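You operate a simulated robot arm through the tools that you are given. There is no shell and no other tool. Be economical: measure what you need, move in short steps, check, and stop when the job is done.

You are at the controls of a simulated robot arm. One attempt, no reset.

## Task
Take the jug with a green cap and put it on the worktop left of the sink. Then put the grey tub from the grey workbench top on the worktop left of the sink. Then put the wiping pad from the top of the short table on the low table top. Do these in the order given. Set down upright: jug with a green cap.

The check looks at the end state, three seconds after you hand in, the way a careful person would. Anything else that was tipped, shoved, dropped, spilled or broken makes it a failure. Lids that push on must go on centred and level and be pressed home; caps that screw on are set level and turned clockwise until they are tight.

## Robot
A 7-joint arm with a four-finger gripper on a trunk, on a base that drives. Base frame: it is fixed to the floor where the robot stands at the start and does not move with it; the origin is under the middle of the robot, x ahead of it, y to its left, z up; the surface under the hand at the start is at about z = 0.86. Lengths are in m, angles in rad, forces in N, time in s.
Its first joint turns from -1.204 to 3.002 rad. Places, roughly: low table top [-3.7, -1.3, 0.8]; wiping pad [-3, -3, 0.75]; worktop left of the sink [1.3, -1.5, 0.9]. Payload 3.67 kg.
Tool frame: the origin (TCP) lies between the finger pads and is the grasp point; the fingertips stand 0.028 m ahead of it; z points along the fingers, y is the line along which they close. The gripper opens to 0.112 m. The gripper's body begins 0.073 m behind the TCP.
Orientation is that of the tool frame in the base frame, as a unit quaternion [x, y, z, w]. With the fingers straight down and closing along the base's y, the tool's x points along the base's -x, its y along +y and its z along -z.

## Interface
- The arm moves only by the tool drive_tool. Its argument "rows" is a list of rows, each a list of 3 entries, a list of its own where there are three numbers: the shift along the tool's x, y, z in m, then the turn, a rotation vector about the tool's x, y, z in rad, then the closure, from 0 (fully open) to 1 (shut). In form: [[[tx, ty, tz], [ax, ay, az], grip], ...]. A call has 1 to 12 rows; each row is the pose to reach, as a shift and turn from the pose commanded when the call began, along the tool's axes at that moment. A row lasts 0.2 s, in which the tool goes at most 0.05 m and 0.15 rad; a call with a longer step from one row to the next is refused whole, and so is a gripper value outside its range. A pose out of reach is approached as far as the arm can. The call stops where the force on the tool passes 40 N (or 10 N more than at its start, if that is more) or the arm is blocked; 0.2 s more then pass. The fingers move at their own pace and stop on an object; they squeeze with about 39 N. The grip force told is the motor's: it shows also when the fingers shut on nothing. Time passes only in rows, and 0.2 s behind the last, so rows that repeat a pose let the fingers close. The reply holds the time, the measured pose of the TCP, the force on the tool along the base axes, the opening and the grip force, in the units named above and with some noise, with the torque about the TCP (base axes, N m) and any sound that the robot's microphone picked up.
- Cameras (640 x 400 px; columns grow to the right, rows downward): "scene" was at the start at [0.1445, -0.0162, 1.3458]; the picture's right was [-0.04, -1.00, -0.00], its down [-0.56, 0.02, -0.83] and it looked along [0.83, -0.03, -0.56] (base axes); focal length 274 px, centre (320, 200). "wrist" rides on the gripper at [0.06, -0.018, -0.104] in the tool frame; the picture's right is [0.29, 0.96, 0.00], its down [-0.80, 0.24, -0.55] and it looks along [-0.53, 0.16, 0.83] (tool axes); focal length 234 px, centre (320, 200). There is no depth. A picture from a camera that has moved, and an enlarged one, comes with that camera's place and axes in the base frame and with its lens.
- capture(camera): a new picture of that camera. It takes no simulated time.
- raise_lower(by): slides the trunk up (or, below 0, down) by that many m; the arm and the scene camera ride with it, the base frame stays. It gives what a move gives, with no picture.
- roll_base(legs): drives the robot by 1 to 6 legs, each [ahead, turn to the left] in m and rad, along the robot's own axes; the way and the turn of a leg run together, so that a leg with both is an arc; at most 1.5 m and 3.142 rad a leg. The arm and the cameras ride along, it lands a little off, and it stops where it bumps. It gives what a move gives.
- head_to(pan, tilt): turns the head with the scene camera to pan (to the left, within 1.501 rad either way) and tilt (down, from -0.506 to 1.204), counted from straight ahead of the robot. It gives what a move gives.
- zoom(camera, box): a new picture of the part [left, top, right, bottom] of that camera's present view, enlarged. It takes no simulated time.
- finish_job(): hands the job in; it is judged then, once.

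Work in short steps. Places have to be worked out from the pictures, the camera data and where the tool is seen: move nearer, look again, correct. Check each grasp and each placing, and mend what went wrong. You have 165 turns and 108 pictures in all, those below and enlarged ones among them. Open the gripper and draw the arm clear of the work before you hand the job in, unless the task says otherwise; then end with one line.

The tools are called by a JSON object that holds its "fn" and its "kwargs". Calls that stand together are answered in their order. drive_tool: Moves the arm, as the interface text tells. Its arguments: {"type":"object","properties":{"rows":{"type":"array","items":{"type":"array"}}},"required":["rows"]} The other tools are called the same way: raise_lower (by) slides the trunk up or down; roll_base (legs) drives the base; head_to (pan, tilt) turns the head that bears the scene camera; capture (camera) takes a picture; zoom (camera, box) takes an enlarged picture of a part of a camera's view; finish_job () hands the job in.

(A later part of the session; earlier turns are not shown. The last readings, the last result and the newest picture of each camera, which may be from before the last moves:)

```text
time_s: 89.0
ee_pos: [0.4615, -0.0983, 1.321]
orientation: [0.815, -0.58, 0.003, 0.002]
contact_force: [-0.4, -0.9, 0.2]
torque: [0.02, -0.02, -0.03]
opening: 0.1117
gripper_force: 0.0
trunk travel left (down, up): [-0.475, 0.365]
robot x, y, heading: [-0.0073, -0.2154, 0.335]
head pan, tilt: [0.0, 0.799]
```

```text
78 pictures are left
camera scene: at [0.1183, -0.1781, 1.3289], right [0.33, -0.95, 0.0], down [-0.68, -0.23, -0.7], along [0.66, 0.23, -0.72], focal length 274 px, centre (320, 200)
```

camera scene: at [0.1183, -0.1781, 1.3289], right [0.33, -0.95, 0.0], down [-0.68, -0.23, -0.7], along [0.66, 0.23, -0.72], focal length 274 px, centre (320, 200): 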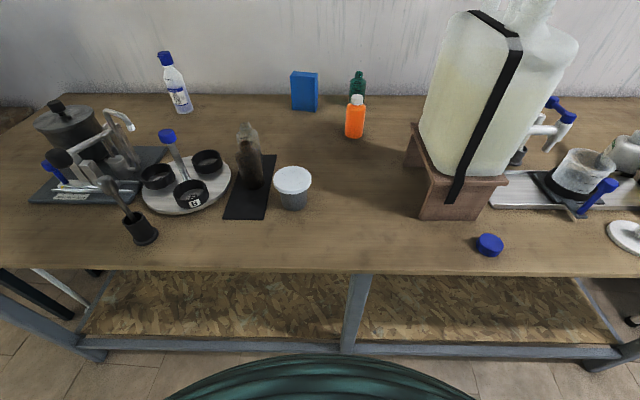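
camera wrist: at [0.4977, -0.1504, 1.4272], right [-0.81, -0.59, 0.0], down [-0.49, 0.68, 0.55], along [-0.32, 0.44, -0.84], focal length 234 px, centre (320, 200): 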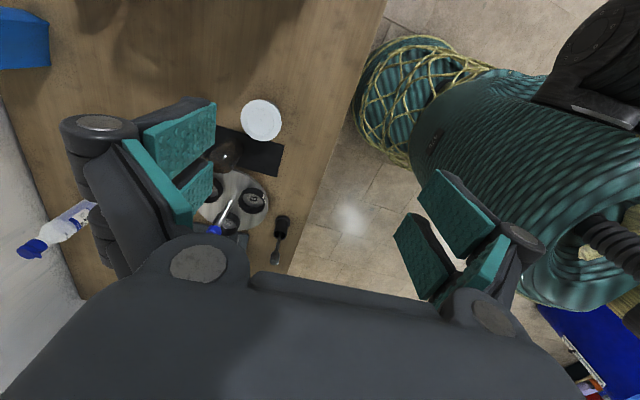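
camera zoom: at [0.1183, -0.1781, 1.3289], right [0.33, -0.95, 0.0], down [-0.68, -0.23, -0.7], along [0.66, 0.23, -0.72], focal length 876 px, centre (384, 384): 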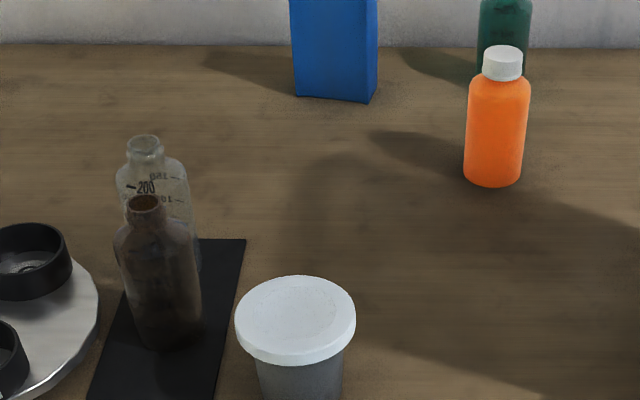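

The wrist view agrees: lid centre about (0.522, 0.020). I'll resend the move with smaller steps.

{"fn": "drive_tool", "kwargs": {"rows": [[[-0.031, -0.032, 0], [0, 0, 0], 0], [[-0.062, -0.064, 0], [0, 0, 0], 0], [[-0.092, -0.0965, 0], [0, 0, 0], 0], [[-0.092, -0.0965, 0.04], [0, 0, 0], 0], [[-0.092, -0.0965, 0.08], [0, 0, 0], 0], [[-0.092, -0.0965, 0.12], [0, 0, 0], 0], [[-0.092, -0.0965, 0.165], [0, 0, 0], 0], [[-0.092, -0.0965, 0.21], [0, 0, 0], 0], [[-0.092, -0.0965, 0.25], [0, 0, 0], 0], [[-0.092, -0.0965, 0.25], [0, 0, 0], 0]]}}

{"fn": "capture", "kwargs": {"camera": "wrist"}}

{"fn": "zoom", "kwargs": {"camera": "scene", "box": [200, 80, 400, 280]}}

```text
time_s: 91.2
ee_pos: [0.5227, 0.0191, 1.0695]
orientation: [0.815, -0.58, 0.003, 0.002]
contact_force: [-0.2, -0.4, -0.5]
torque: [-0.01, 0.02, -0.03]
opening: 0.1118
gripper_force: 0.1
trunk travel left (down, up): [-0.475, 0.365]
robot x, y, heading: [-0.0113, -0.2181, 0.329]
head pan, tilt: [0.0, 0.799]
```

```text
77 pictures are left
camera wrist: at [0.5581, -0.0334, 1.1768], right [-0.81, -0.59, 0.0], down [-0.49, 0.68, 0.55], along [-0.32, 0.44, -0.84], focal length 234 px, centre (320, 200)
```

wrist: 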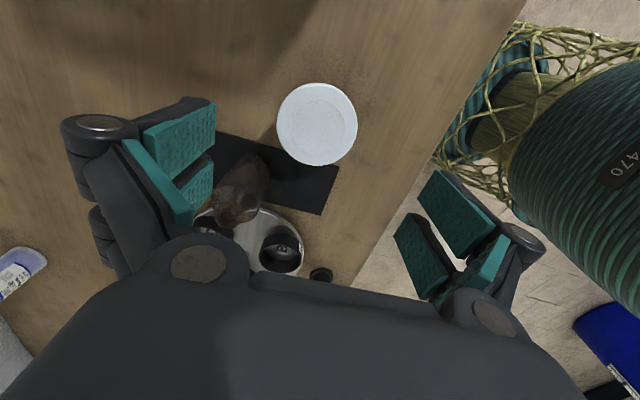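

```text
2.00 times, centred on (300, 180) of scene
camera zoom: at [0.1181, -0.1783, 1.3289], right [0.33, -0.95, 0.0], down [-0.68, -0.23, -0.7], along [0.66, 0.23, -0.72], focal length 548 px, centre (360, 240)
```

zoom: 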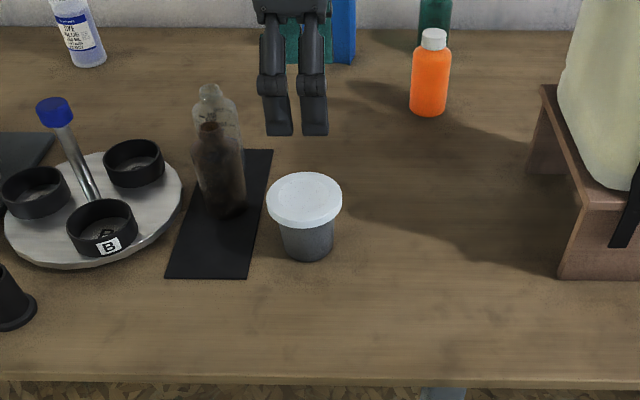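

The tub is centred under the gripper. I'll descend to TCP z 0.924 and close.

{"fn": "drive_tool", "kwargs": {"rows": [[[0, 0, 0.04], [0, 0, 0], 0], [[0, 0, 0.08], [0, 0, 0], 0], [[0, 0, 0.11], [0, 0, 0], 0], [[0, 0, 0.13], [0, 0, 0], 0], [[0, 0, 0.145], [0, 0, 0], 0], [[0, 0, 0.145], [0, 0, 0], 0]]}}

{"fn": "zoom", "kwargs": {"camera": "scene", "box": [200, 80, 400, 280]}}

```text
time_s: 92.6
ee_pos: [0.5236, 0.0176, 0.9257]
orientation: [0.814, -0.58, 0.003, 0.001]
contact_force: [0.3, 0.3, 0.3]
torque: [-0.01, 0.01, 0.01]
opening: 0.112
gripper_force: 0.0
trunk travel left (down, up): [-0.475, 0.365]
robot x, y, heading: [-0.0058, -0.2159, 0.332]
head pan, tilt: [0.0, 0.799]
```

```text
2.00 times, centred on (300, 180) of scene
camera zoom: at [0.1182, -0.178, 1.3288], right [0.33, -0.95, 0.0], down [-0.68, -0.23, -0.7], along [0.66, 0.23, -0.72], focal length 548 px, centre (360, 240)
```

zoom: 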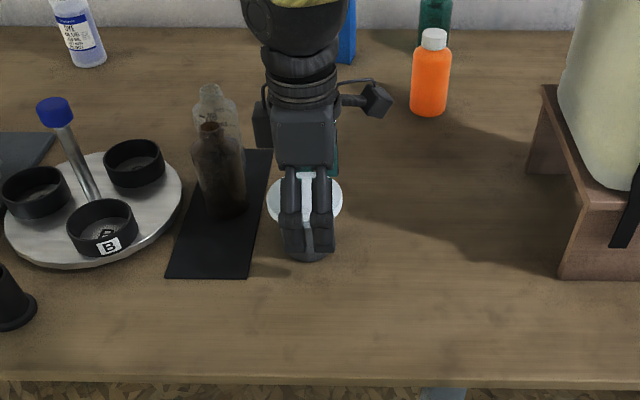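

Nothing is touching and it's centred, so I'll close and do a small test lift.

{"fn": "drive_tool", "kwargs": {"rows": [[[0, 0, 0], [0, 0, 0], 1], [[0, 0, 0], [0, 0, 0], 1], [[0, 0, 0], [0, 0, 0], 1], [[0, 0, 0], [0, 0, 0], 1]]}}

{"fn": "drive_tool", "kwargs": {"rows": [[[0, 0, -0.008], [0, 0, 0], 1], [[0, 0, -0.016], [0, 0, 0], 1], [[0, 0, -0.02], [0, 0, 0], 1], [[0, 0, -0.02], [0, 0, 0], 1]]}}

{"fn": "zoom", "kwargs": {"camera": "scene", "box": [250, 130, 350, 230]}}

```text
time_s: 93.6
ee_pos: [0.5242, 0.0179, 0.9254]
orientation: [0.815, -0.58, 0.002, 0.001]
contact_force: [2.1, 0.5, 8.3]
torque: [0.09, -0.03, -0.02]
opening: 0.076
gripper_force: 39.1
trunk travel left (down, up): [-0.475, 0.365]
robot x, y, heading: [-0.0083, -0.2191, 0.335]
head pan, tilt: [0.0, 0.799]
```

```text
time_s: 94.6
ee_pos: [0.5234, 0.018, 0.9449]
orientation: [0.815, -0.58, 0.002, 0.002]
contact_force: [0.0, 0.0, 0.6]
torque: [-0.03, 0.05, -0.02]
opening: 0.076
gripper_force: 38.9
trunk travel left (down, up): [-0.475, 0.365]
robot x, y, heading: [-0.0063, -0.2201, 0.335]
head pan, tilt: [0.0, 0.799]
```

```text
4.00 times, centred on (300, 180) of scene
camera zoom: at [0.1184, -0.1779, 1.3288], right [0.33, -0.95, 0.0], down [-0.68, -0.23, -0.7], along [0.66, 0.23, -0.72], focal length 1095 px, centre (400, 280)
```

zoom: 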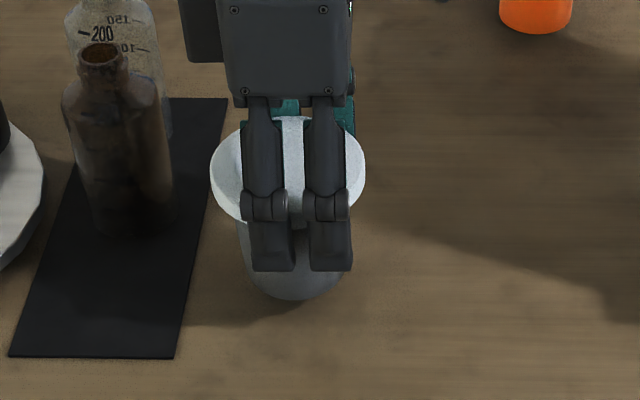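

It seems to lift as one piece. I'll raise it 0.15 m and check again.

{"fn": "drive_tool", "kwargs": {"rows": [[[0, 0, -0.04], [0, 0, 0], 1], [[0, 0, -0.08], [0, 0, 0], 1], [[0, 0, -0.12], [0, 0, 0], 1], [[0, 0, -0.16], [0, 0, 0], 1], [[0, 0, -0.2], [0, 0, 0], 1], [[0, 0, -0.24], [0, 0, 0], 1]]}}

{"fn": "capture", "kwargs": {"camera": "scene"}}

```text
time_s: 96.0
ee_pos: [0.5216, 0.0195, 1.1863]
orientation: [0.815, -0.58, 0.002, 0.001]
contact_force: [0.1, -0.3, 0.4]
torque: [-0.02, 0.0, 0.04]
opening: 0.076
gripper_force: 39.0
trunk travel left (down, up): [-0.475, 0.365]
robot x, y, heading: [-0.0086, -0.2208, 0.33]
head pan, tilt: [0.0, 0.799]
```

```text
73 pictures are left
camera scene: at [0.1178, -0.1781, 1.3288], right [0.33, -0.95, 0.0], down [-0.68, -0.23, -0.7], along [0.66, 0.23, -0.72], focal length 274 px, centre (320, 200)
```

scene: 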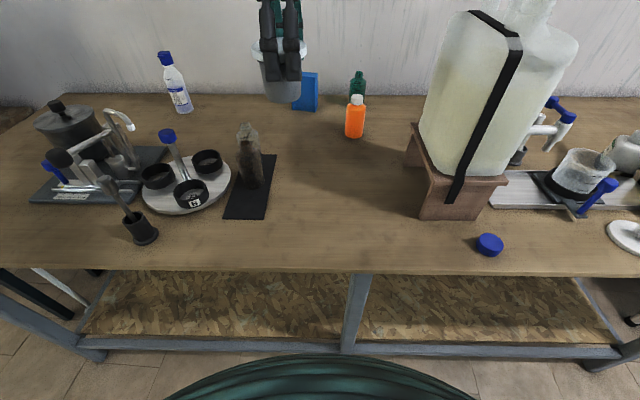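

The tub came up lid and all. I'll centre and retract the arm higher, back off, and drive to the sink counter.

{"fn": "drive_tool", "kwargs": {"rows": [[[0.02, 0.03, -0.03], [0, 0, 0], 1], [[0.04, 0.06, -0.06], [0, 0, 0], 1], [[0.06, 0.09, -0.09], [0, 0, 0], 1], [[0.08, 0.1, -0.12], [0, 0, 0], 1], [[0.09, 0.1, -0.15], [0, 0, 0], 1]]}}

{"fn": "roll_base", "kwargs": {"legs": [[-0.45, 0], [0, -1.306], [1.4, 0], [0.25, 0], [0, 1.306]]}}

{"fn": "head_to", "kwargs": {"pan": 0.15, "tilt": 0.8}}

{"fn": "capture", "kwargs": {"camera": "scene"}}

```text
time_s: 97.2
ee_pos: [0.457, -0.0984, 1.3356]
orientation: [0.815, -0.58, 0.003, 0.0]
contact_force: [-0.9, -1.0, -0.1]
torque: [0.0, -0.04, -0.01]
opening: 0.0759
gripper_force: 38.8
trunk travel left (down, up): [-0.475, 0.365]
robot x, y, heading: [-0.005, -0.2234, 0.332]
head pan, tilt: [0.0, 0.799]
```

```text
time_s: 114.3
ee_pos: [0.9702, -1.6033, 1.3363]
orientation: [0.813, -0.582, 0.003, 0.002]
contact_force: [1.2, -0.5, -0.2]
torque: [-0.01, 0.01, 0.04]
opening: 0.075
gripper_force: 38.7
trunk travel left (down, up): [-0.475, 0.365]
robot x, y, heading: [0.5048, -1.7213, 0.325]
head pan, tilt: [0.0, 0.799]
```

```text
time_s: 115.0
ee_pos: [0.9702, -1.6056, 1.3356]
orientation: [0.813, -0.582, 0.002, 0.002]
contact_force: [0.4, -0.4, 0.7]
torque: [-0.01, 0.01, -0.03]
opening: 0.0751
gripper_force: 38.7
trunk travel left (down, up): [-0.475, 0.365]
robot x, y, heading: [0.5033, -1.72, 0.322]
head pan, tilt: [0.15, 0.799]
```

```text
72 pictures are left
camera scene: at [0.6258, -1.671, 1.3288], right [0.46, -0.89, 0.0], down [-0.64, -0.33, -0.7], along [0.62, 0.32, -0.72], focal length 274 px, centre (320, 200)
```

scene: 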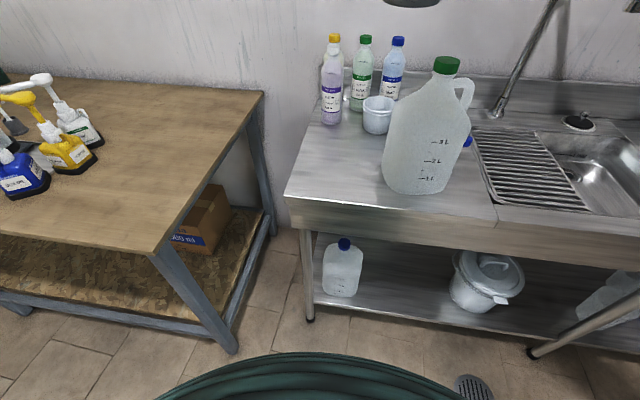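

The target spot for the tub is (1.14, -1.42), left of the jug and clear of the bottles. I'll move over it and partway down.

{"fn": "drive_tool", "kwargs": {"rows": [[[-0.02, -0.037, 0], [0, 0, 0], 1], [[-0.04, -0.074, 0], [0, 0, 0], 1], [[-0.06, -0.11, 0], [0, 0, 0], 1], [[-0.08, -0.147, 0], [0, 0, 0], 1], [[-0.1, -0.184, 0], [0, 0, 0], 1], [[-0.121, -0.22, 0], [0, 0, 0], 1], [[-0.121, -0.22, 0.045], [0, 0, 0], 1], [[-0.121, -0.22, 0.09], [0, 0, 0], 1], [[-0.121, -0.22, 0.135], [0, 0, 0], 1], [[-0.121, -0.22, 0.18], [0, 0, 0], 1], [[-0.121, -0.22, 0.22], [0, 0, 0], 1], [[-0.121, -0.22, 0.22], [0, 0, 0], 1]]}}

{"fn": "capture", "kwargs": {"camera": "scene"}}

```text
time_s: 117.6
ee_pos: [1.1385, -1.4207, 1.1169]
orientation: [0.812, -0.583, 0.002, 0.002]
contact_force: [0.2, 0.2, 0.5]
torque: [0.0, -0.01, 0.01]
opening: 0.075
gripper_force: 38.9
trunk travel left (down, up): [-0.475, 0.365]
robot x, y, heading: [0.5034, -1.7219, 0.323]
head pan, tilt: [0.15, 0.799]
```

```text
71 pictures are left
camera scene: at [0.6256, -1.6708, 1.3289], right [0.46, -0.89, 0.0], down [-0.64, -0.33, -0.7], along [0.62, 0.32, -0.72], focal length 274 px, centre (320, 200)
```

scene: 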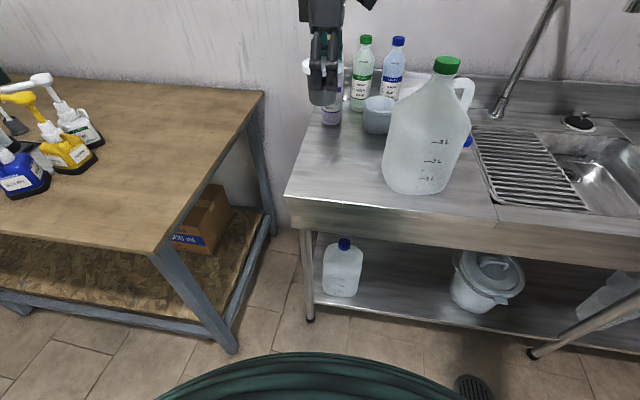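

Clear of the bottles and jug. Lowering to just above the worktop.

{"fn": "drive_tool", "kwargs": {"rows": [[[0, 0, 0.04], [0, 0, 0], 1], [[0, 0, 0.08], [0, 0, 0], 1], [[0, 0, 0.12], [0, 0, 0], 1], [[0, 0, 0.15], [0, 0, 0], 1], [[0, 0, 0.17], [0, 0, 0], 1], [[0, 0, 0.178], [0, 0, 0], 1]]}}

{"fn": "zoom", "kwargs": {"camera": "scene", "box": [260, 60, 500, 220]}}

```text
time_s: 119.0
ee_pos: [1.1405, -1.4213, 0.9359]
orientation: [0.813, -0.583, 0.003, 0.002]
contact_force: [0.6, -0.5, -0.6]
torque: [0.0, -0.02, -0.03]
opening: 0.0749
gripper_force: 39.0
trunk travel left (down, up): [-0.475, 0.365]
robot x, y, heading: [0.5051, -1.7214, 0.325]
head pan, tilt: [0.15, 0.799]
```

```text
2.50 times, centred on (380, 140) of scene
camera zoom: at [0.6258, -1.6707, 1.3288], right [0.46, -0.89, 0.0], down [-0.64, -0.33, -0.7], along [0.62, 0.32, -0.72], focal length 685 px, centre (170, 350)
```

zoom: 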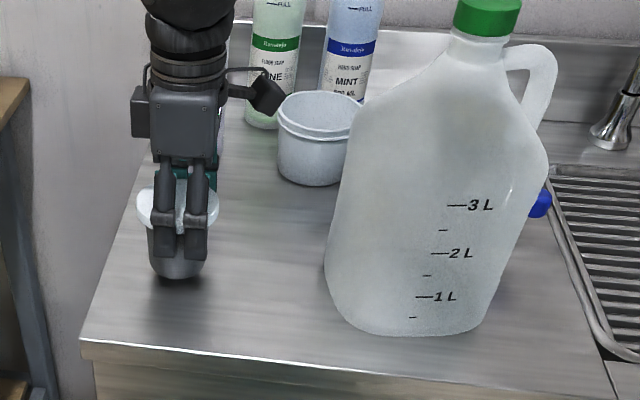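

The spot is good. I'll lower in small steps to contact.

{"fn": "drive_tool", "kwargs": {"rows": [[[0, 0, 0.005], [0, 0, 0], 1], [[0, 0, 0.007], [0, 0, 0], 1]]}}

{"fn": "drive_tool", "kwargs": {"rows": [[[0, 0, 0.003], [0, 0, 0], 1], [[0, 0, 0.004], [0, 0, 0], 1]]}}

```text
time_s: 119.6
ee_pos: [1.1401, -1.4213, 0.9297]
orientation: [0.813, -0.583, 0.002, 0.002]
contact_force: [0.4, 0.3, -1.2]
torque: [-0.02, -0.02, -0.01]
opening: 0.0751
gripper_force: 39.1
trunk travel left (down, up): [-0.475, 0.365]
robot x, y, heading: [0.5075, -1.7212, 0.316]
head pan, tilt: [0.15, 0.799]
```

```text
time_s: 120.2
ee_pos: [1.1397, -1.4209, 0.9271]
orientation: [0.813, -0.583, 0.003, 0.002]
contact_force: [-0.2, -0.2, 0.4]
torque: [0.0, 0.0, -0.02]
opening: 0.0749
gripper_force: 39.0
trunk travel left (down, up): [-0.475, 0.365]
robot x, y, heading: [0.502, -1.7216, 0.329]
head pan, tilt: [0.15, 0.799]
```

{"fn": "drive_tool", "kwargs": {"rows": [[[0, 0, 0.002], [0, 0, 0], 1], [[0, 0, 0.003], [0, 0, 0], 1]]}}

{"fn": "drive_tool", "kwargs": {"rows": [[[0, 0, 0.002], [0, 0, 0], 1], [[0, 0, 0.003], [0, 0, 0], 1]]}}

```text
time_s: 120.8
ee_pos: [1.1399, -1.4214, 0.9247]
orientation: [0.813, -0.583, 0.003, 0.0]
contact_force: [0.6, -0.3, 20.2]
torque: [0.11, 0.15, 0.02]
opening: 0.0753
gripper_force: 39.2
trunk travel left (down, up): [-0.475, 0.365]
robot x, y, heading: [0.505, -1.7213, 0.322]
head pan, tilt: [0.15, 0.799]
```

```text
time_s: 121.4
ee_pos: [1.14, -1.4219, 0.9202]
orientation: [0.813, -0.582, 0.002, 0.002]
contact_force: [3.8, 2.7, 17.8]
torque: [0.19, -0.02, -0.06]
opening: 0.0792
gripper_force: 38.6
trunk travel left (down, up): [-0.475, 0.365]
robot x, y, heading: [0.5059, -1.7243, 0.326]
head pan, tilt: [0.15, 0.799]
```

The tub is down on the worktop. I'll open and rise.

{"fn": "drive_tool", "kwargs": {"rows": [[[0, 0, 0], [0, 0, 0], 0.2], [[0, 0, 0], [0, 0, 0], 0], [[0, 0, 0], [0, 0, 0], 0], [[0, 0, -0.03], [0, 0, 0], 0], [[0, 0, -0.07], [0, 0, 0], 0], [[0, 0, -0.11], [0, 0, 0], 0], [[0, 0, -0.16], [0, 0, 0], 0], [[0, 0, -0.2], [0, 0, 0], 0], [[0, 0, -0.25], [0, 0, 0], 0], [[0, 0, -0.3], [0, 0, 0], 0], [[0, 0, -0.35], [0, 0, 0], 0], [[0, 0, -0.4], [0, 0, 0], 0]]}}

{"fn": "zoom", "kwargs": {"camera": "scene", "box": [260, 60, 500, 220]}}

```text
time_s: 124.0
ee_pos: [1.1392, -1.4189, 1.3189]
orientation: [0.813, -0.582, 0.003, 0.003]
contact_force: [0.0, 0.1, -0.4]
torque: [-0.04, 0.0, 0.03]
opening: 0.1118
gripper_force: 0.0
trunk travel left (down, up): [-0.475, 0.365]
robot x, y, heading: [0.5007, -1.7248, 0.329]
head pan, tilt: [0.15, 0.799]
```

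```text
2.50 times, centred on (380, 140) of scene
camera zoom: at [0.6253, -1.6708, 1.3288], right [0.46, -0.89, 0.0], down [-0.64, -0.33, -0.7], along [0.62, 0.32, -0.72], focal length 685 px, centre (170, 350)
```

zoom: 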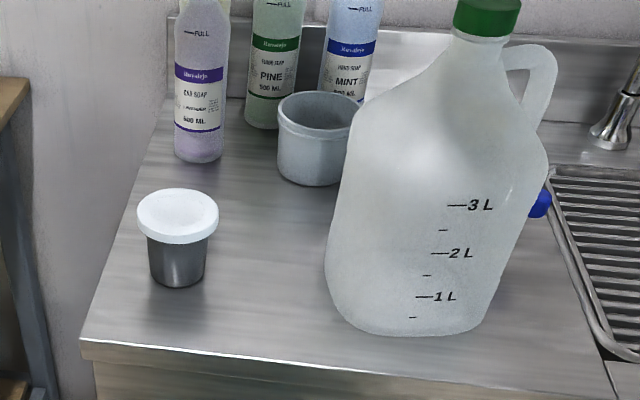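

Both are well placed. I'll retract, back off, and look towards the short table to plan a route.

{"fn": "drive_tool", "kwargs": {"rows": [[[0.02, 0.045, 0], [0, 0, 0], 0], [[0.04, 0.09, 0], [0, 0, 0], 0], [[0.06, 0.135, 0], [0, 0, 0], 0], [[0.08, 0.175, 0], [0, 0, 0], 0], [[0.1, 0.215, 0], [0, 0, 0], 0]]}}

{"fn": "roll_base", "kwargs": {"legs": [[-0.4, 0], [0, -2.2]]}}

{"fn": "head_to", "kwargs": {"pan": 0.0, "tilt": 0.45}}

{"fn": "capture", "kwargs": {"camera": "scene"}}

{"fn": "head_to", "kwargs": {"pan": -0.9, "tilt": 0.45}}

{"fn": "capture", "kwargs": {"camera": "scene"}}

```text
time_s: 125.2
ee_pos: [0.9673, -1.5861, 1.3207]
orientation: [0.813, -0.583, 0.002, 0.0]
contact_force: [-0.4, -2.1, -0.9]
torque: [0.05, -0.01, 0.02]
opening: 0.112
gripper_force: 0.0
trunk travel left (down, up): [-0.475, 0.365]
robot x, y, heading: [0.5037, -1.7226, 0.328]
head pan, tilt: [0.15, 0.799]
```

```text
time_s: 133.0
ee_pos: [-0.0452, -2.3054, 1.3213]
orientation: [0.161, 0.987, 0.0, -0.003]
contact_force: [0.0, 0.5, 0.7]
torque: [0.01, 0.03, -0.01]
opening: 0.1119
gripper_force: 0.0
trunk travel left (down, up): [-0.475, 0.365]
robot x, y, heading: [0.1237, -1.8521, -1.895]
head pan, tilt: [0.15, 0.799]
```

```text
time_s: 133.8
ee_pos: [-0.046, -2.3056, 1.3217]
orientation: [0.16, 0.987, 0.001, -0.003]
contact_force: [-0.3, 0.3, 0.5]
torque: [-0.01, -0.01, -0.02]
opening: 0.112
gripper_force: 0.1
trunk travel left (down, up): [-0.475, 0.365]
robot x, y, heading: [0.1215, -1.8501, -1.897]
head pan, tilt: [0.0, 0.45]
```

```text
68 pictures are left
camera scene: at [0.0815, -1.986, 1.3592], right [-0.95, 0.32, 0.0], down [0.14, 0.41, -0.9], along [-0.29, -0.85, -0.44], focal length 274 px, centre (320, 200)
```

scene: 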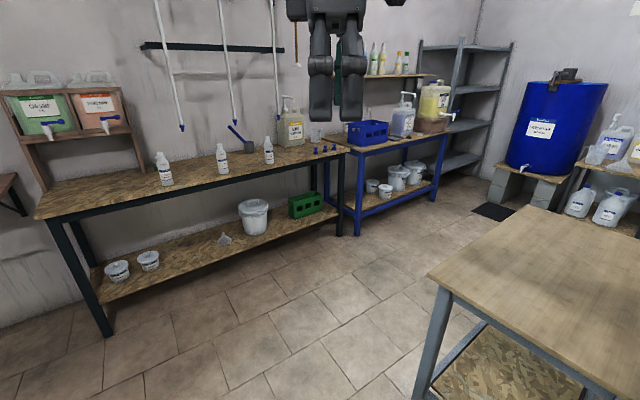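

```text
time_s: 135.0
ee_pos: [-0.0451, -2.3039, 1.3212]
orientation: [0.161, 0.987, 0.002, -0.003]
contact_force: [0.1, 0.4, 0.3]
torque: [-0.01, 0.01, -0.02]
opening: 0.1122
gripper_force: 0.1
trunk travel left (down, up): [-0.475, 0.365]
robot x, y, heading: [0.1224, -1.8479, -1.895]
head pan, tilt: [-0.901, 0.45]
```

```text
67 pictures are left
camera scene: at [0.0243, -1.9301, 1.3592], right [-0.34, 0.94, 0.0], down [0.41, 0.15, -0.9], along [-0.85, -0.31, -0.44], focal length 274 px, centre (320, 200)
```

scene: 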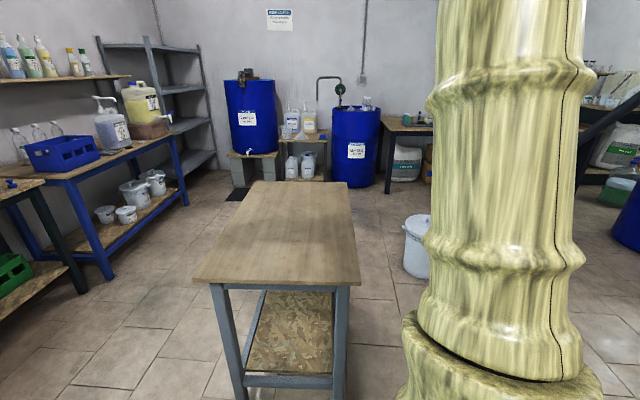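

There's a 1.2 m corridor south of the small table. I'll drive around it and toward the short table.

{"fn": "roll_base", "kwargs": {"legs": [[0, 0.155], [1.02, 0], [0, -1.1], [1.35, 0]]}}

{"fn": "head_to", "kwargs": {"pan": 0.0, "tilt": 0.45}}

{"fn": "capture", "kwargs": {"camera": "scene"}}

```text
time_s: 150.1
ee_pos: [-1.7984, -3.4163, 1.3217]
orientation: [0.588, 0.809, 0.002, -0.004]
contact_force: [-0.1, 0.2, -0.1]
torque: [0.0, 0.01, 0.01]
opening: 0.112
gripper_force: 0.1
trunk travel left (down, up): [-0.475, 0.365]
robot x, y, heading: [-1.331, -3.2864, -2.829]
head pan, tilt: [-0.901, 0.45]
```

```text
time_s: 151.3
ee_pos: [-1.7989, -3.4164, 1.3208]
orientation: [0.588, 0.809, 0.003, -0.004]
contact_force: [-0.6, 0.3, -0.5]
torque: [-0.01, -0.03, -0.02]
opening: 0.112
gripper_force: 0.0
trunk travel left (down, up): [-0.475, 0.365]
robot x, y, heading: [-1.3313, -3.2846, -2.83]
head pan, tilt: [0.0, 0.45]
```

```text
66 pictures are left
camera scene: at [-1.4648, -3.327, 1.3592], right [-0.31, 0.95, 0.0], down [0.41, 0.13, -0.9], along [-0.86, -0.28, -0.44], focal length 274 px, centre (320, 200)
```

scene: 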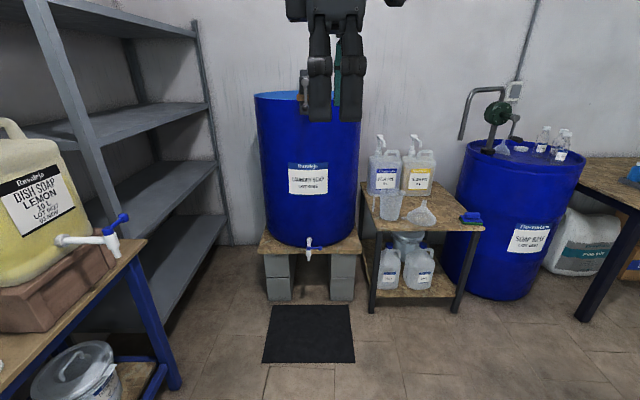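

The pad sits at about (-2.95, -2.96, 0.62) on the short table's right end. I'll drive to a stance facing it.

{"fn": "roll_base", "kwargs": {"legs": [[0, -0.797], [1.09, 0], [0, 0.759]]}}

{"fn": "head_to", "kwargs": {"pan": 0.0, "tilt": 0.75}}

{"fn": "capture", "kwargs": {"camera": "scene"}}

{"fn": "capture", "kwargs": {"camera": "wrist"}}

```text
time_s: 160.9
ee_pos: [-2.7608, -2.8857, 1.3207]
orientation: [0.607, 0.794, 0.002, -0.003]
contact_force: [0.4, -0.6, 0.3]
torque: [0.05, 0.0, -0.03]
opening: 0.1117
gripper_force: 0.1
trunk travel left (down, up): [-0.475, 0.365]
robot x, y, heading: [-2.29, -2.7749, -2.874]
head pan, tilt: [0.0, 0.45]
```

```text
time_s: 161.8
ee_pos: [-2.7611, -2.8865, 1.321]
orientation: [0.607, 0.795, 0.002, -0.003]
contact_force: [-1.0, -0.6, 0.2]
torque: [0.0, -0.03, 0.0]
opening: 0.1121
gripper_force: 0.0
trunk travel left (down, up): [-0.475, 0.365]
robot x, y, heading: [-2.2896, -2.7754, -2.88]
head pan, tilt: [0.0, 0.75]
```

```text
65 pictures are left
camera scene: at [-2.4145, -2.8099, 1.3329], right [-0.26, 0.97, 0.0], down [0.66, 0.18, -0.73], along [-0.71, -0.19, -0.68], focal length 274 px, centre (320, 200)
```

scene: 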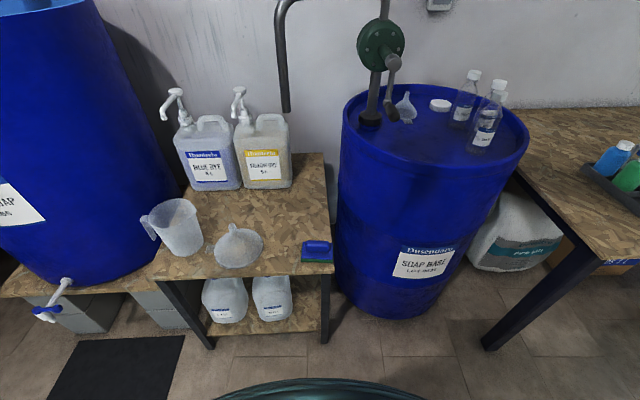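

```text
64 pictures are left
camera wrist: at [-2.7936, -2.8352, 1.4271], right [0.85, 0.53, 0.0], down [0.44, -0.71, 0.55], along [0.29, -0.46, -0.84], focal length 234 px, centre (320, 200)
```

wrist: 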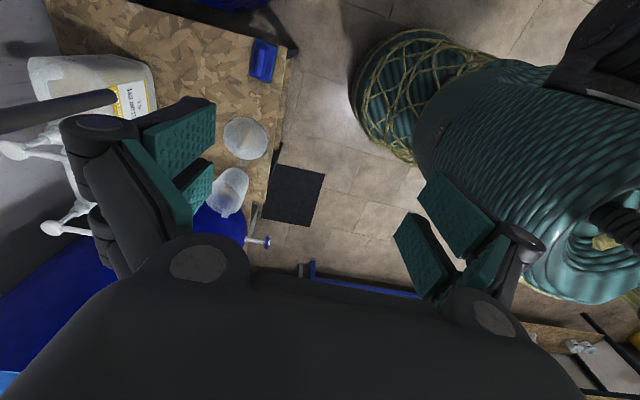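

The pad is at about (-2.92, -2.953). I'll zoom on it to see its shape and direction.

{"fn": "zoom", "kwargs": {"camera": "scene", "box": [280, 215, 360, 285]}}

{"fn": "zoom", "kwargs": {"camera": "wrist", "box": [220, 20, 310, 100]}}

```text
5.71 times, centred on (320, 250) of scene
camera zoom: at [-2.4145, -2.8099, 1.3329], right [-0.26, 0.97, 0.0], down [0.66, 0.18, -0.73], along [-0.71, -0.19, -0.68], focal length 1565 px, centre (320, -86)
```

zoom: 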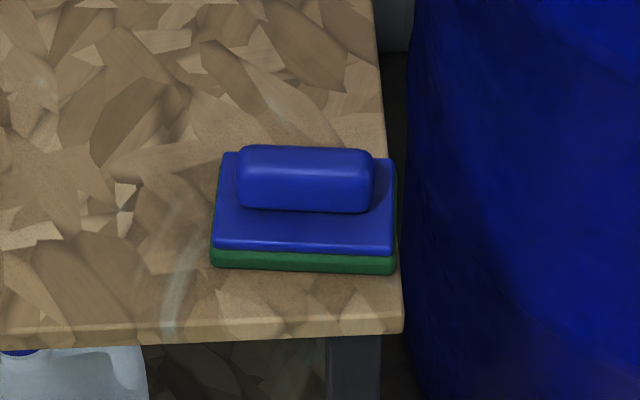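

```text
5.00 times, centred on (265, 60) of wrist
camera zoom: at [-2.7936, -2.8352, 1.4271], right [0.85, 0.53, 0.0], down [0.44, -0.71, 0.55], along [0.29, -0.46, -0.84], focal length 1171 px, centre (595, 900)
```

zoom: 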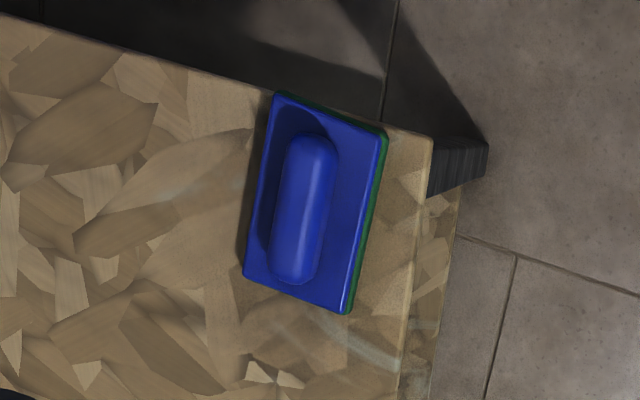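

It's a scrubber with a bar handle along the robot's lateral line; the handle top is about z 0.66 and the table 0.60. The current roll closes across the bar. I'll lower the trunk 0.25 m, then move above it.

{"fn": "raise_lower", "kwargs": {"by": -0.25}}

{"fn": "drive_tool", "kwargs": {"rows": [[[-0.005, -0.04, 0], [0, 0, 0], 0], [[-0.01, -0.08, 0], [0, 0, 0], 0], [[-0.016, -0.12, 0], [0, 0, 0], 0], [[-0.022, -0.1625, 0], [0, 0, 0], 0], [[-0.022, -0.1625, 0.045], [0, 0, 0], 0], [[-0.022, -0.1625, 0.09], [0, 0, 0], 0], [[-0.022, -0.1625, 0.135], [0, 0, 0], 0], [[-0.022, -0.1625, 0.18], [0, 0, 0], 0], [[-0.022, -0.1625, 0.225], [0, 0, 0], 0], [[-0.022, -0.1625, 0.25], [0, 0, 0], 0], [[-0.022, -0.1625, 0.25], [0, 0, 0], 0]]}}

{"fn": "capture", "kwargs": {"camera": "wrist"}}

{"fn": "capture", "kwargs": {"camera": "scene"}}

```text
time_s: 164.3
ee_pos: [-2.7599, -2.8871, 1.0704]
orientation: [0.608, 0.794, 0.002, -0.003]
contact_force: [0.4, 0.2, 0.4]
torque: [0.01, -0.03, 0.01]
opening: 0.112
gripper_force: 0.0
trunk travel left (down, up): [-0.225, 0.615]
robot x, y, heading: [-2.292, -2.7773, -2.878]
head pan, tilt: [0.0, 0.75]
```

```text
time_s: 166.7
ee_pos: [-2.9117, -2.949, 0.8212]
orientation: [0.607, 0.794, 0.003, -0.003]
contact_force: [-0.5, 0.2, 0.6]
torque: [0.0, 0.01, -0.01]
opening: 0.112
gripper_force: 0.1
trunk travel left (down, up): [-0.225, 0.615]
robot x, y, heading: [-2.288, -2.7761, -2.877]
head pan, tilt: [0.0, 0.75]
```

```text
61 pictures are left
camera wrist: at [-2.9449, -2.8975, 0.9265], right [0.85, 0.53, 0.0], down [0.44, -0.71, 0.55], along [0.29, -0.46, -0.84], focal length 234 px, centre (320, 200)
```

wrist: 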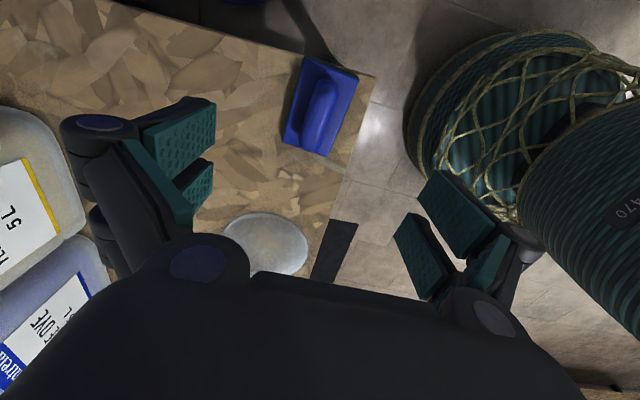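

```text
60 pictures are left
camera scene: at [-2.4145, -2.8101, 1.0828], right [-0.26, 0.97, 0.0], down [0.66, 0.18, -0.73], along [-0.71, -0.19, -0.68], focal length 274 px, centre (320, 200)
```

scene: 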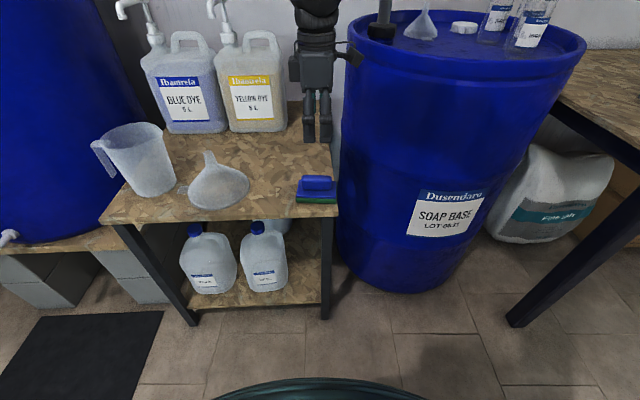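

I'll zoom both views to refine the handle's position.

{"fn": "zoom", "kwargs": {"camera": "wrist", "box": [260, 40, 380, 170]}}

{"fn": "zoom", "kwargs": {"camera": "scene", "box": [280, 150, 360, 220]}}

```text
3.08 times, centred on (320, 105) of wrist
camera zoom: at [-2.9449, -2.8975, 0.9265], right [0.85, 0.53, 0.0], down [0.44, -0.71, 0.55], along [0.29, -0.46, -0.84], focal length 720 px, centre (320, 492)
```

zoom: 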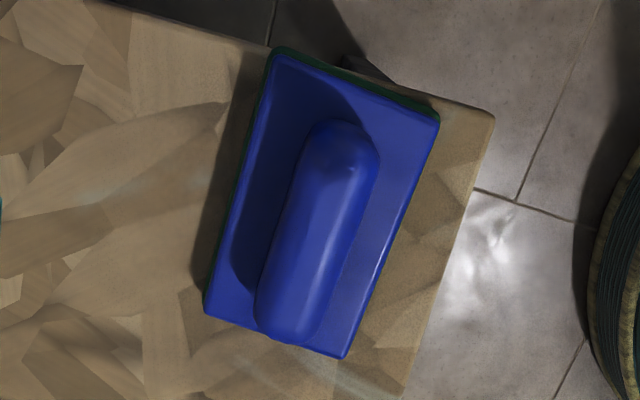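

```text
5.71 times, centred on (320, 185) of scene
camera zoom: at [-2.4145, -2.8101, 1.0828], right [-0.26, 0.97, 0.0], down [0.66, 0.18, -0.73], along [-0.71, -0.19, -0.68], focal length 1565 px, centre (320, 286)
```

zoom: 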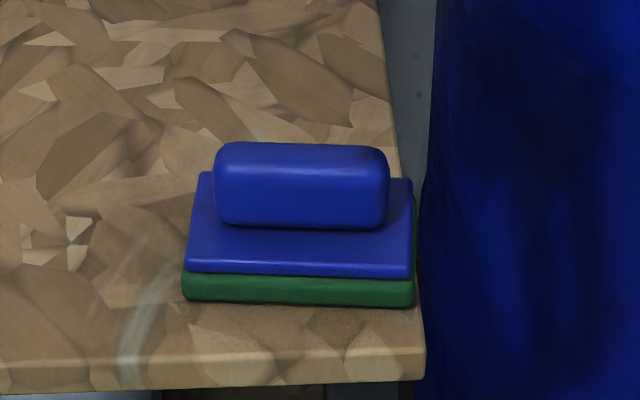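

The handle is centred right under the TCP, and its top is near z 0.67. I'll descend to z 0.667 and close.

{"fn": "drive_tool", "kwargs": {"rows": [[[0, 0, 0.04], [0, 0, 0], 0], [[0, 0, 0.08], [0, 0, 0], 0], [[0, 0, 0.115], [0, 0, 0], 0], [[0, 0, 0.135], [0, 0, 0], 0], [[0, 0, 0.148], [0, 0, 0], 0], [[0, 0, 0.154], [0, 0, 0], 0], [[0, 0, 0.154], [0, 0, 0], 0]]}}

{"fn": "zoom", "kwargs": {"camera": "scene", "box": [270, 110, 370, 220]}}

```text
time_s: 168.3
ee_pos: [-2.9125, -2.9479, 0.6666]
orientation: [0.607, 0.794, 0.002, -0.002]
contact_force: [0.3, 0.9, -0.6]
torque: [-0.03, -0.01, 0.01]
opening: 0.1122
gripper_force: 0.0
trunk travel left (down, up): [-0.225, 0.615]
robot x, y, heading: [-2.2899, -2.7744, -2.88]
head pan, tilt: [0.0, 0.75]
```

```text
3.64 times, centred on (320, 165) of scene
camera zoom: at [-2.4145, -2.8101, 1.0828], right [-0.26, 0.97, 0.0], down [0.66, 0.18, -0.73], along [-0.71, -0.19, -0.68], focal length 996 px, centre (320, 327)
```

zoom: 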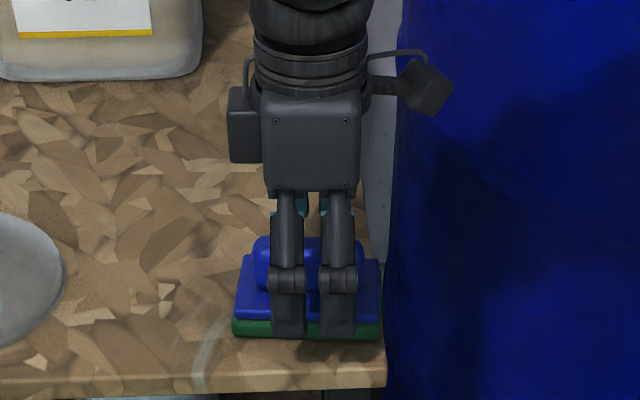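

Recomputed, the table is at 0.619 and the plate top about 0.64, so the fingertips might scrape. I'll raise 6 mm and then close.

{"fn": "drive_tool", "kwargs": {"rows": [[[0, 0, -0.006], [0, 0, 0], 0], [[0, 0, -0.006], [0, 0, 0], 0.3], [[0, 0, -0.006], [0, 0, 0], 0.6], [[0, 0, -0.006], [0, 0, 0], 1], [[0, 0, -0.006], [0, 0, 0], 1], [[0, 0, -0.006], [0, 0, 0], 1]]}}

{"fn": "drive_tool", "kwargs": {"rows": [[[0, 0, -0.01], [0, 0, 0], 1], [[0, 0, -0.03], [0, 0, 0], 1], [[0, 0, -0.05], [0, 0, 0], 1], [[0, 0, -0.05], [0, 0, 0], 1]]}}

{"fn": "zoom", "kwargs": {"camera": "scene", "box": [270, 90, 370, 220]}}

```text
time_s: 169.7
ee_pos: [-2.9123, -2.9472, 0.6727]
orientation: [0.608, 0.794, 0.002, -0.003]
contact_force: [-1.7, -0.1, 2.7]
torque: [-0.03, 0.11, 0.06]
opening: 0.0254
gripper_force: 38.4
trunk travel left (down, up): [-0.225, 0.615]
robot x, y, heading: [-2.2886, -2.7739, -2.877]
head pan, tilt: [0.0, 0.75]
```

```text
time_s: 170.7
ee_pos: [-2.9119, -2.9481, 0.7222]
orientation: [0.606, 0.795, 0.003, -0.002]
contact_force: [0.2, -0.1, -0.3]
torque: [-0.02, 0.06, 0.0]
opening: 0.0252
gripper_force: 38.9
trunk travel left (down, up): [-0.225, 0.615]
robot x, y, heading: [-2.2907, -2.777, -2.878]
head pan, tilt: [0.0, 0.75]
```

```text
3.08 times, centred on (320, 155) of scene
camera zoom: at [-2.4143, -2.81, 1.0828], right [-0.26, 0.97, 0.0], down [0.66, 0.18, -0.73], along [-0.71, -0.19, -0.68], focal length 843 px, centre (320, 338)
```

zoom: 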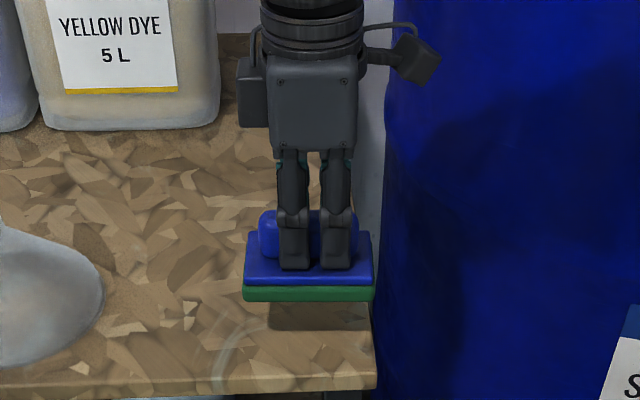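

The pad is held. I'll lift and retract, raise the trunk back up, then look at the low table to the right.

{"fn": "drive_tool", "kwargs": {"rows": [[[0, 0, -0.05], [0, 0, 0], 1], [[0, 0, -0.1], [0, 0, 0], 1], [[0, 0, -0.15], [0, 0, 0], 1], [[0, 0.04, -0.2], [0, 0, 0], 1], [[0, 0.08, -0.22], [0, 0, 0], 1], [[0, 0.12, -0.22], [0, 0, 0], 1], [[0, 0.15, -0.22], [0, 0, 0], 1]]}}

{"fn": "raise_lower", "kwargs": {"by": 0.3}}

{"fn": "roll_base", "kwargs": {"legs": [[-0.2, 0]]}}

{"fn": "head_to", "kwargs": {"pan": -0.6, "tilt": 0.5}}

{"fn": "capture", "kwargs": {"camera": "scene"}}

```text
refused: row 4 steps farther than a row can; nothing moved
```

```text
time_s: 173.7
ee_pos: [-2.9125, -2.9484, 1.0223]
orientation: [0.608, 0.794, 0.003, -0.003]
contact_force: [0.0, 0.1, 0.6]
torque: [0.03, -0.02, -0.01]
opening: 0.0253
gripper_force: 39.2
trunk travel left (down, up): [-0.525, 0.315]
robot x, y, heading: [-2.2877, -2.7764, -2.878]
head pan, tilt: [0.0, 0.75]
```

```text
time_s: 175.3
ee_pos: [-2.7184, -2.8959, 1.0248]
orientation: [0.607, 0.795, 0.002, -0.004]
contact_force: [1.0, 0.3, -0.4]
torque: [0.01, 0.03, 0.02]
opening: 0.0255
gripper_force: 38.7
trunk travel left (down, up): [-0.525, 0.315]
robot x, y, heading: [-2.0968, -2.7246, -2.875]
head pan, tilt: [0.0, 0.75]
```

```text
time_s: 176.3
ee_pos: [-2.7189, -2.8948, 1.0231]
orientation: [0.607, 0.795, 0.002, -0.003]
contact_force: [0.0, 0.5, 0.0]
torque: [-0.03, 0.05, -0.02]
opening: 0.0254
gripper_force: 39.2
trunk travel left (down, up): [-0.525, 0.315]
robot x, y, heading: [-2.0959, -2.7254, -2.874]
head pan, tilt: [-0.6, 0.499]
```

```text
55 pictures are left
camera scene: at [-2.2276, -2.7062, 1.4047], right [0.33, 0.94, 0.0], down [0.45, -0.16, -0.88], along [-0.83, 0.29, -0.48], focal length 274 px, centre (320, 200)
```

scene: 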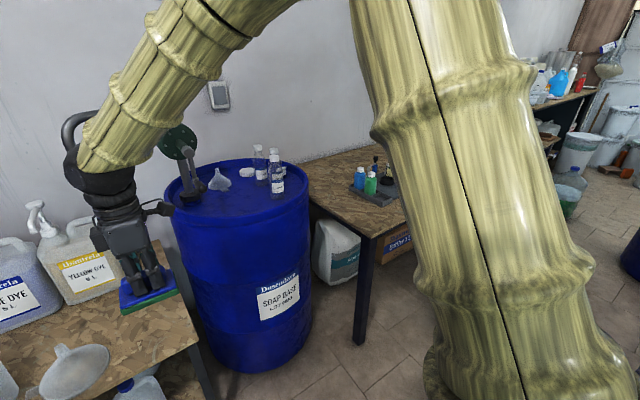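

The trunk lift and back-off went fine with the pad held. I'll retract the arm and raise it, then turn right to view the low table.

{"fn": "drive_tool", "kwargs": {"rows": [[[0, 0, -0.04], [0, 0, 0], 1], [[0, 0, -0.08], [0, 0, 0], 1], [[0, 0, -0.12], [0, 0, 0], 1], [[0, 0, -0.16], [0, 0, 0], 1], [[0, 0.04, -0.18], [0, 0, 0], 1], [[0, 0.08, -0.2], [0, 0, 0], 1], [[0, 0.12, -0.22], [0, 0, 0], 1], [[0, 0.15, -0.24], [0, 0, 0], 1]]}}

{"fn": "roll_base", "kwargs": {"legs": [[0, -0.6], [0.3, 0]]}}

{"fn": "head_to", "kwargs": {"pan": 0.0, "tilt": 0.5}}

{"fn": "capture", "kwargs": {"camera": "scene"}}

```text
time_s: 178.1
ee_pos: [-2.5725, -2.8559, 1.2635]
orientation: [0.607, 0.795, 0.001, -0.003]
contact_force: [0.5, 1.1, -1.1]
torque: [-0.05, 0.03, -0.01]
opening: 0.0255
gripper_force: 38.8
trunk travel left (down, up): [-0.525, 0.315]
robot x, y, heading: [-2.0954, -2.7209, -2.874]
head pan, tilt: [-0.6, 0.499]
```

```text
time_s: 181.8
ee_pos: [-2.8501, -2.4601, 1.2626]
orientation: [0.816, 0.578, 0.003, -0.002]
contact_force: [0.2, 0.2, 0.1]
torque: [-0.02, -0.02, -0.03]
opening: 0.0254
gripper_force: 39.3
trunk travel left (down, up): [-0.525, 0.315]
robot x, y, heading: [-2.3779, -2.6184, 2.804]
head pan, tilt: [-0.6, 0.499]
```

```text
time_s: 182.8
ee_pos: [-2.85, -2.4608, 1.2637]
orientation: [0.816, 0.578, 0.003, -0.002]
contact_force: [-0.7, -1.0, -0.4]
torque: [0.04, 0.01, 0.0]
opening: 0.0254
gripper_force: 39.0
trunk travel left (down, up): [-0.525, 0.315]
robot x, y, heading: [-2.3837, -2.6261, 2.802]
head pan, tilt: [0.0, 0.499]
```

```text
54 pictures are left
camera scene: at [-2.5101, -2.5759, 1.4048], right [0.33, 0.94, 0.0], down [0.45, -0.16, -0.88], along [-0.83, 0.29, -0.48], focal length 274 px, centre (320, 200)
```

scene: 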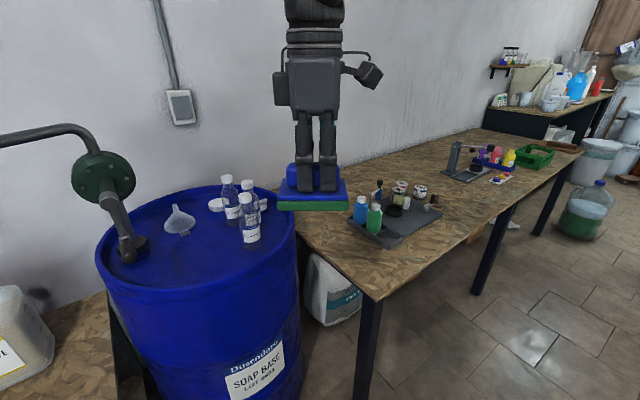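

The low table's near corner is about (-3.05, -2.20), z about 0.69, with a free strip on its near-left side. I'll aim for (-3.22, -2.13) and drive closer.

{"fn": "roll_base", "kwargs": {"legs": [[0, -0.908], [0.36, 0], [0, 1.042]]}}

{"fn": "head_to", "kwargs": {"pan": 0.0, "tilt": 0.75}}

{"fn": "capture", "kwargs": {"camera": "scene"}}

{"fn": "capture", "kwargs": {"camera": "wrist"}}

```text
time_s: 190.1
ee_pos: [-2.9857, -2.1914, 1.2632]
orientation: [0.771, 0.636, 0.003, -0.002]
contact_force: [-0.3, -0.2, -0.7]
torque: [0.03, -0.03, 0.0]
opening: 0.0251
gripper_force: 39.0
trunk travel left (down, up): [-0.525, 0.315]
robot x, y, heading: [-2.4984, -2.2802, 2.952]
head pan, tilt: [0.0, 0.499]
```

```text
time_s: 190.9
ee_pos: [-2.9848, -2.191, 1.2629]
orientation: [0.771, 0.636, 0.003, -0.003]
contact_force: [0.3, 0.4, -1.3]
torque: [0.0, 0.0, 0.0]
opening: 0.0253
gripper_force: 39.0
trunk travel left (down, up): [-0.525, 0.315]
robot x, y, heading: [-2.4967, -2.2809, 2.948]
head pan, tilt: [0.0, 0.75]
```

```text
53 pictures are left
camera scene: at [-2.6248, -2.257, 1.3829], right [0.19, 0.98, 0.0], down [0.67, -0.13, -0.73], along [-0.72, 0.14, -0.68], focal length 274 px, centre (320, 200)
```

scene: 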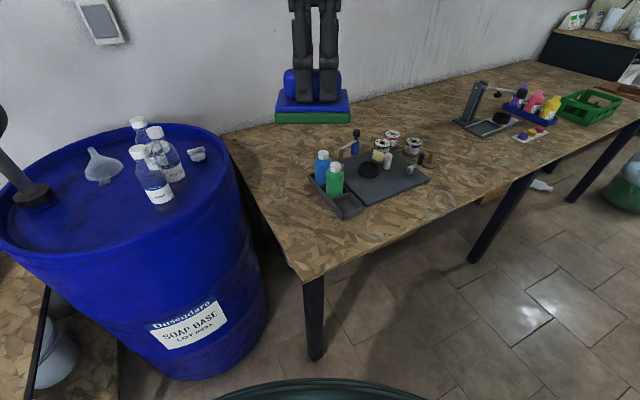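

```text
52 pictures are left
camera wrist: at [-2.992, -2.1309, 1.3694], right [0.99, 0.1, 0.0], down [0.08, -0.83, 0.55], along [0.06, -0.55, -0.84], focal length 234 px, centre (320, 200)
```

wrist: 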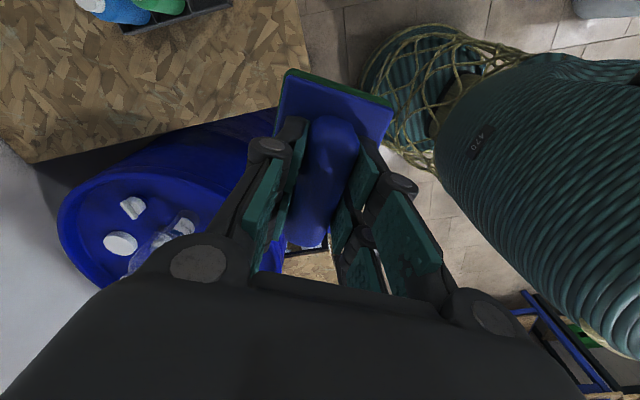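

The near-left corner of the low table is clear. I'll go to (-3.16, -2.175), between the table's corner and the tray, and lower partway.

{"fn": "drive_tool", "kwargs": {"rows": [[[-0.005, -0.045, 0], [0, 0, 0], 1], [[-0.01, -0.09, 0], [0, 0, 0], 1], [[-0.014, -0.135, 0], [0, 0, 0], 1], [[-0.018, -0.175, 0], [0, 0, 0], 1], [[-0.018, -0.175, 0.05], [0, 0, 0], 1], [[-0.018, -0.175, 0.1], [0, 0, 0], 1], [[-0.018, -0.175, 0.15], [0, 0, 0], 1], [[-0.018, -0.175, 0.2], [0, 0, 0], 1], [[-0.018, -0.175, 0.25], [0, 0, 0], 1], [[-0.018, -0.175, 0.3], [0, 0, 0], 1], [[-0.018, -0.175, 0.34], [0, 0, 0], 1], [[-0.018, -0.175, 0.34], [0, 0, 0], 1]]}}

{"fn": "capture", "kwargs": {"camera": "scene"}}

{"fn": "capture", "kwargs": {"camera": "wrist"}}

```text
time_s: 193.5
ee_pos: [-3.1603, -2.1735, 0.9227]
orientation: [0.772, 0.636, 0.003, -0.003]
contact_force: [-0.4, 0.1, -0.7]
torque: [0.01, 0.0, 0.04]
opening: 0.0253
gripper_force: 38.9
trunk travel left (down, up): [-0.525, 0.315]
robot x, y, heading: [-2.4984, -2.2804, 2.953]
head pan, tilt: [0.0, 0.75]
```

```text
51 pictures are left
camera scene: at [-2.6243, -2.257, 1.3829], right [0.19, 0.98, 0.0], down [0.67, -0.13, -0.73], along [-0.72, 0.14, -0.68], focal length 274 px, centre (320, 200)
```

scene: 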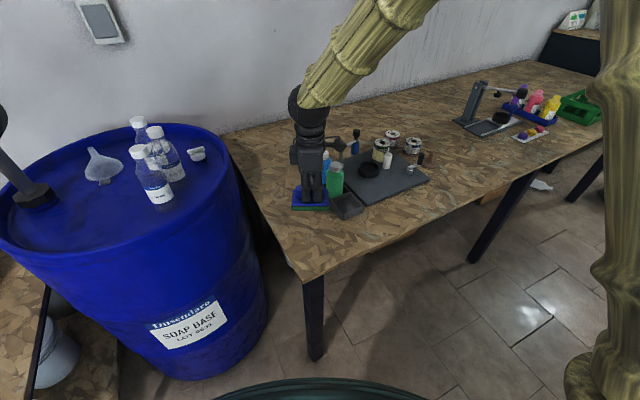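

```text
50 pictures are left
camera wrist: at [-3.1665, -2.1128, 1.0293], right [0.99, 0.1, 0.0], down [0.08, -0.83, 0.55], along [0.06, -0.55, -0.84], focal length 234 px, centre (320, 200)
```

wrist: 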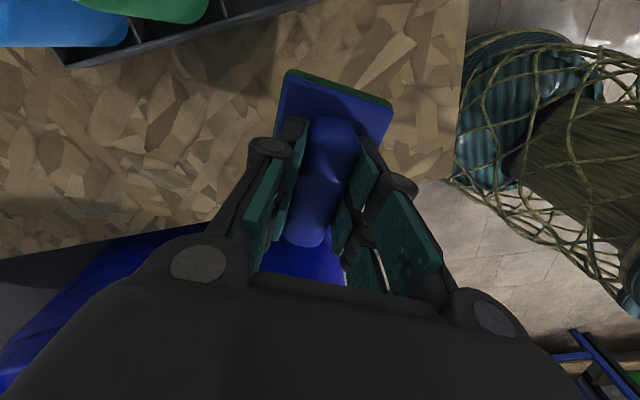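

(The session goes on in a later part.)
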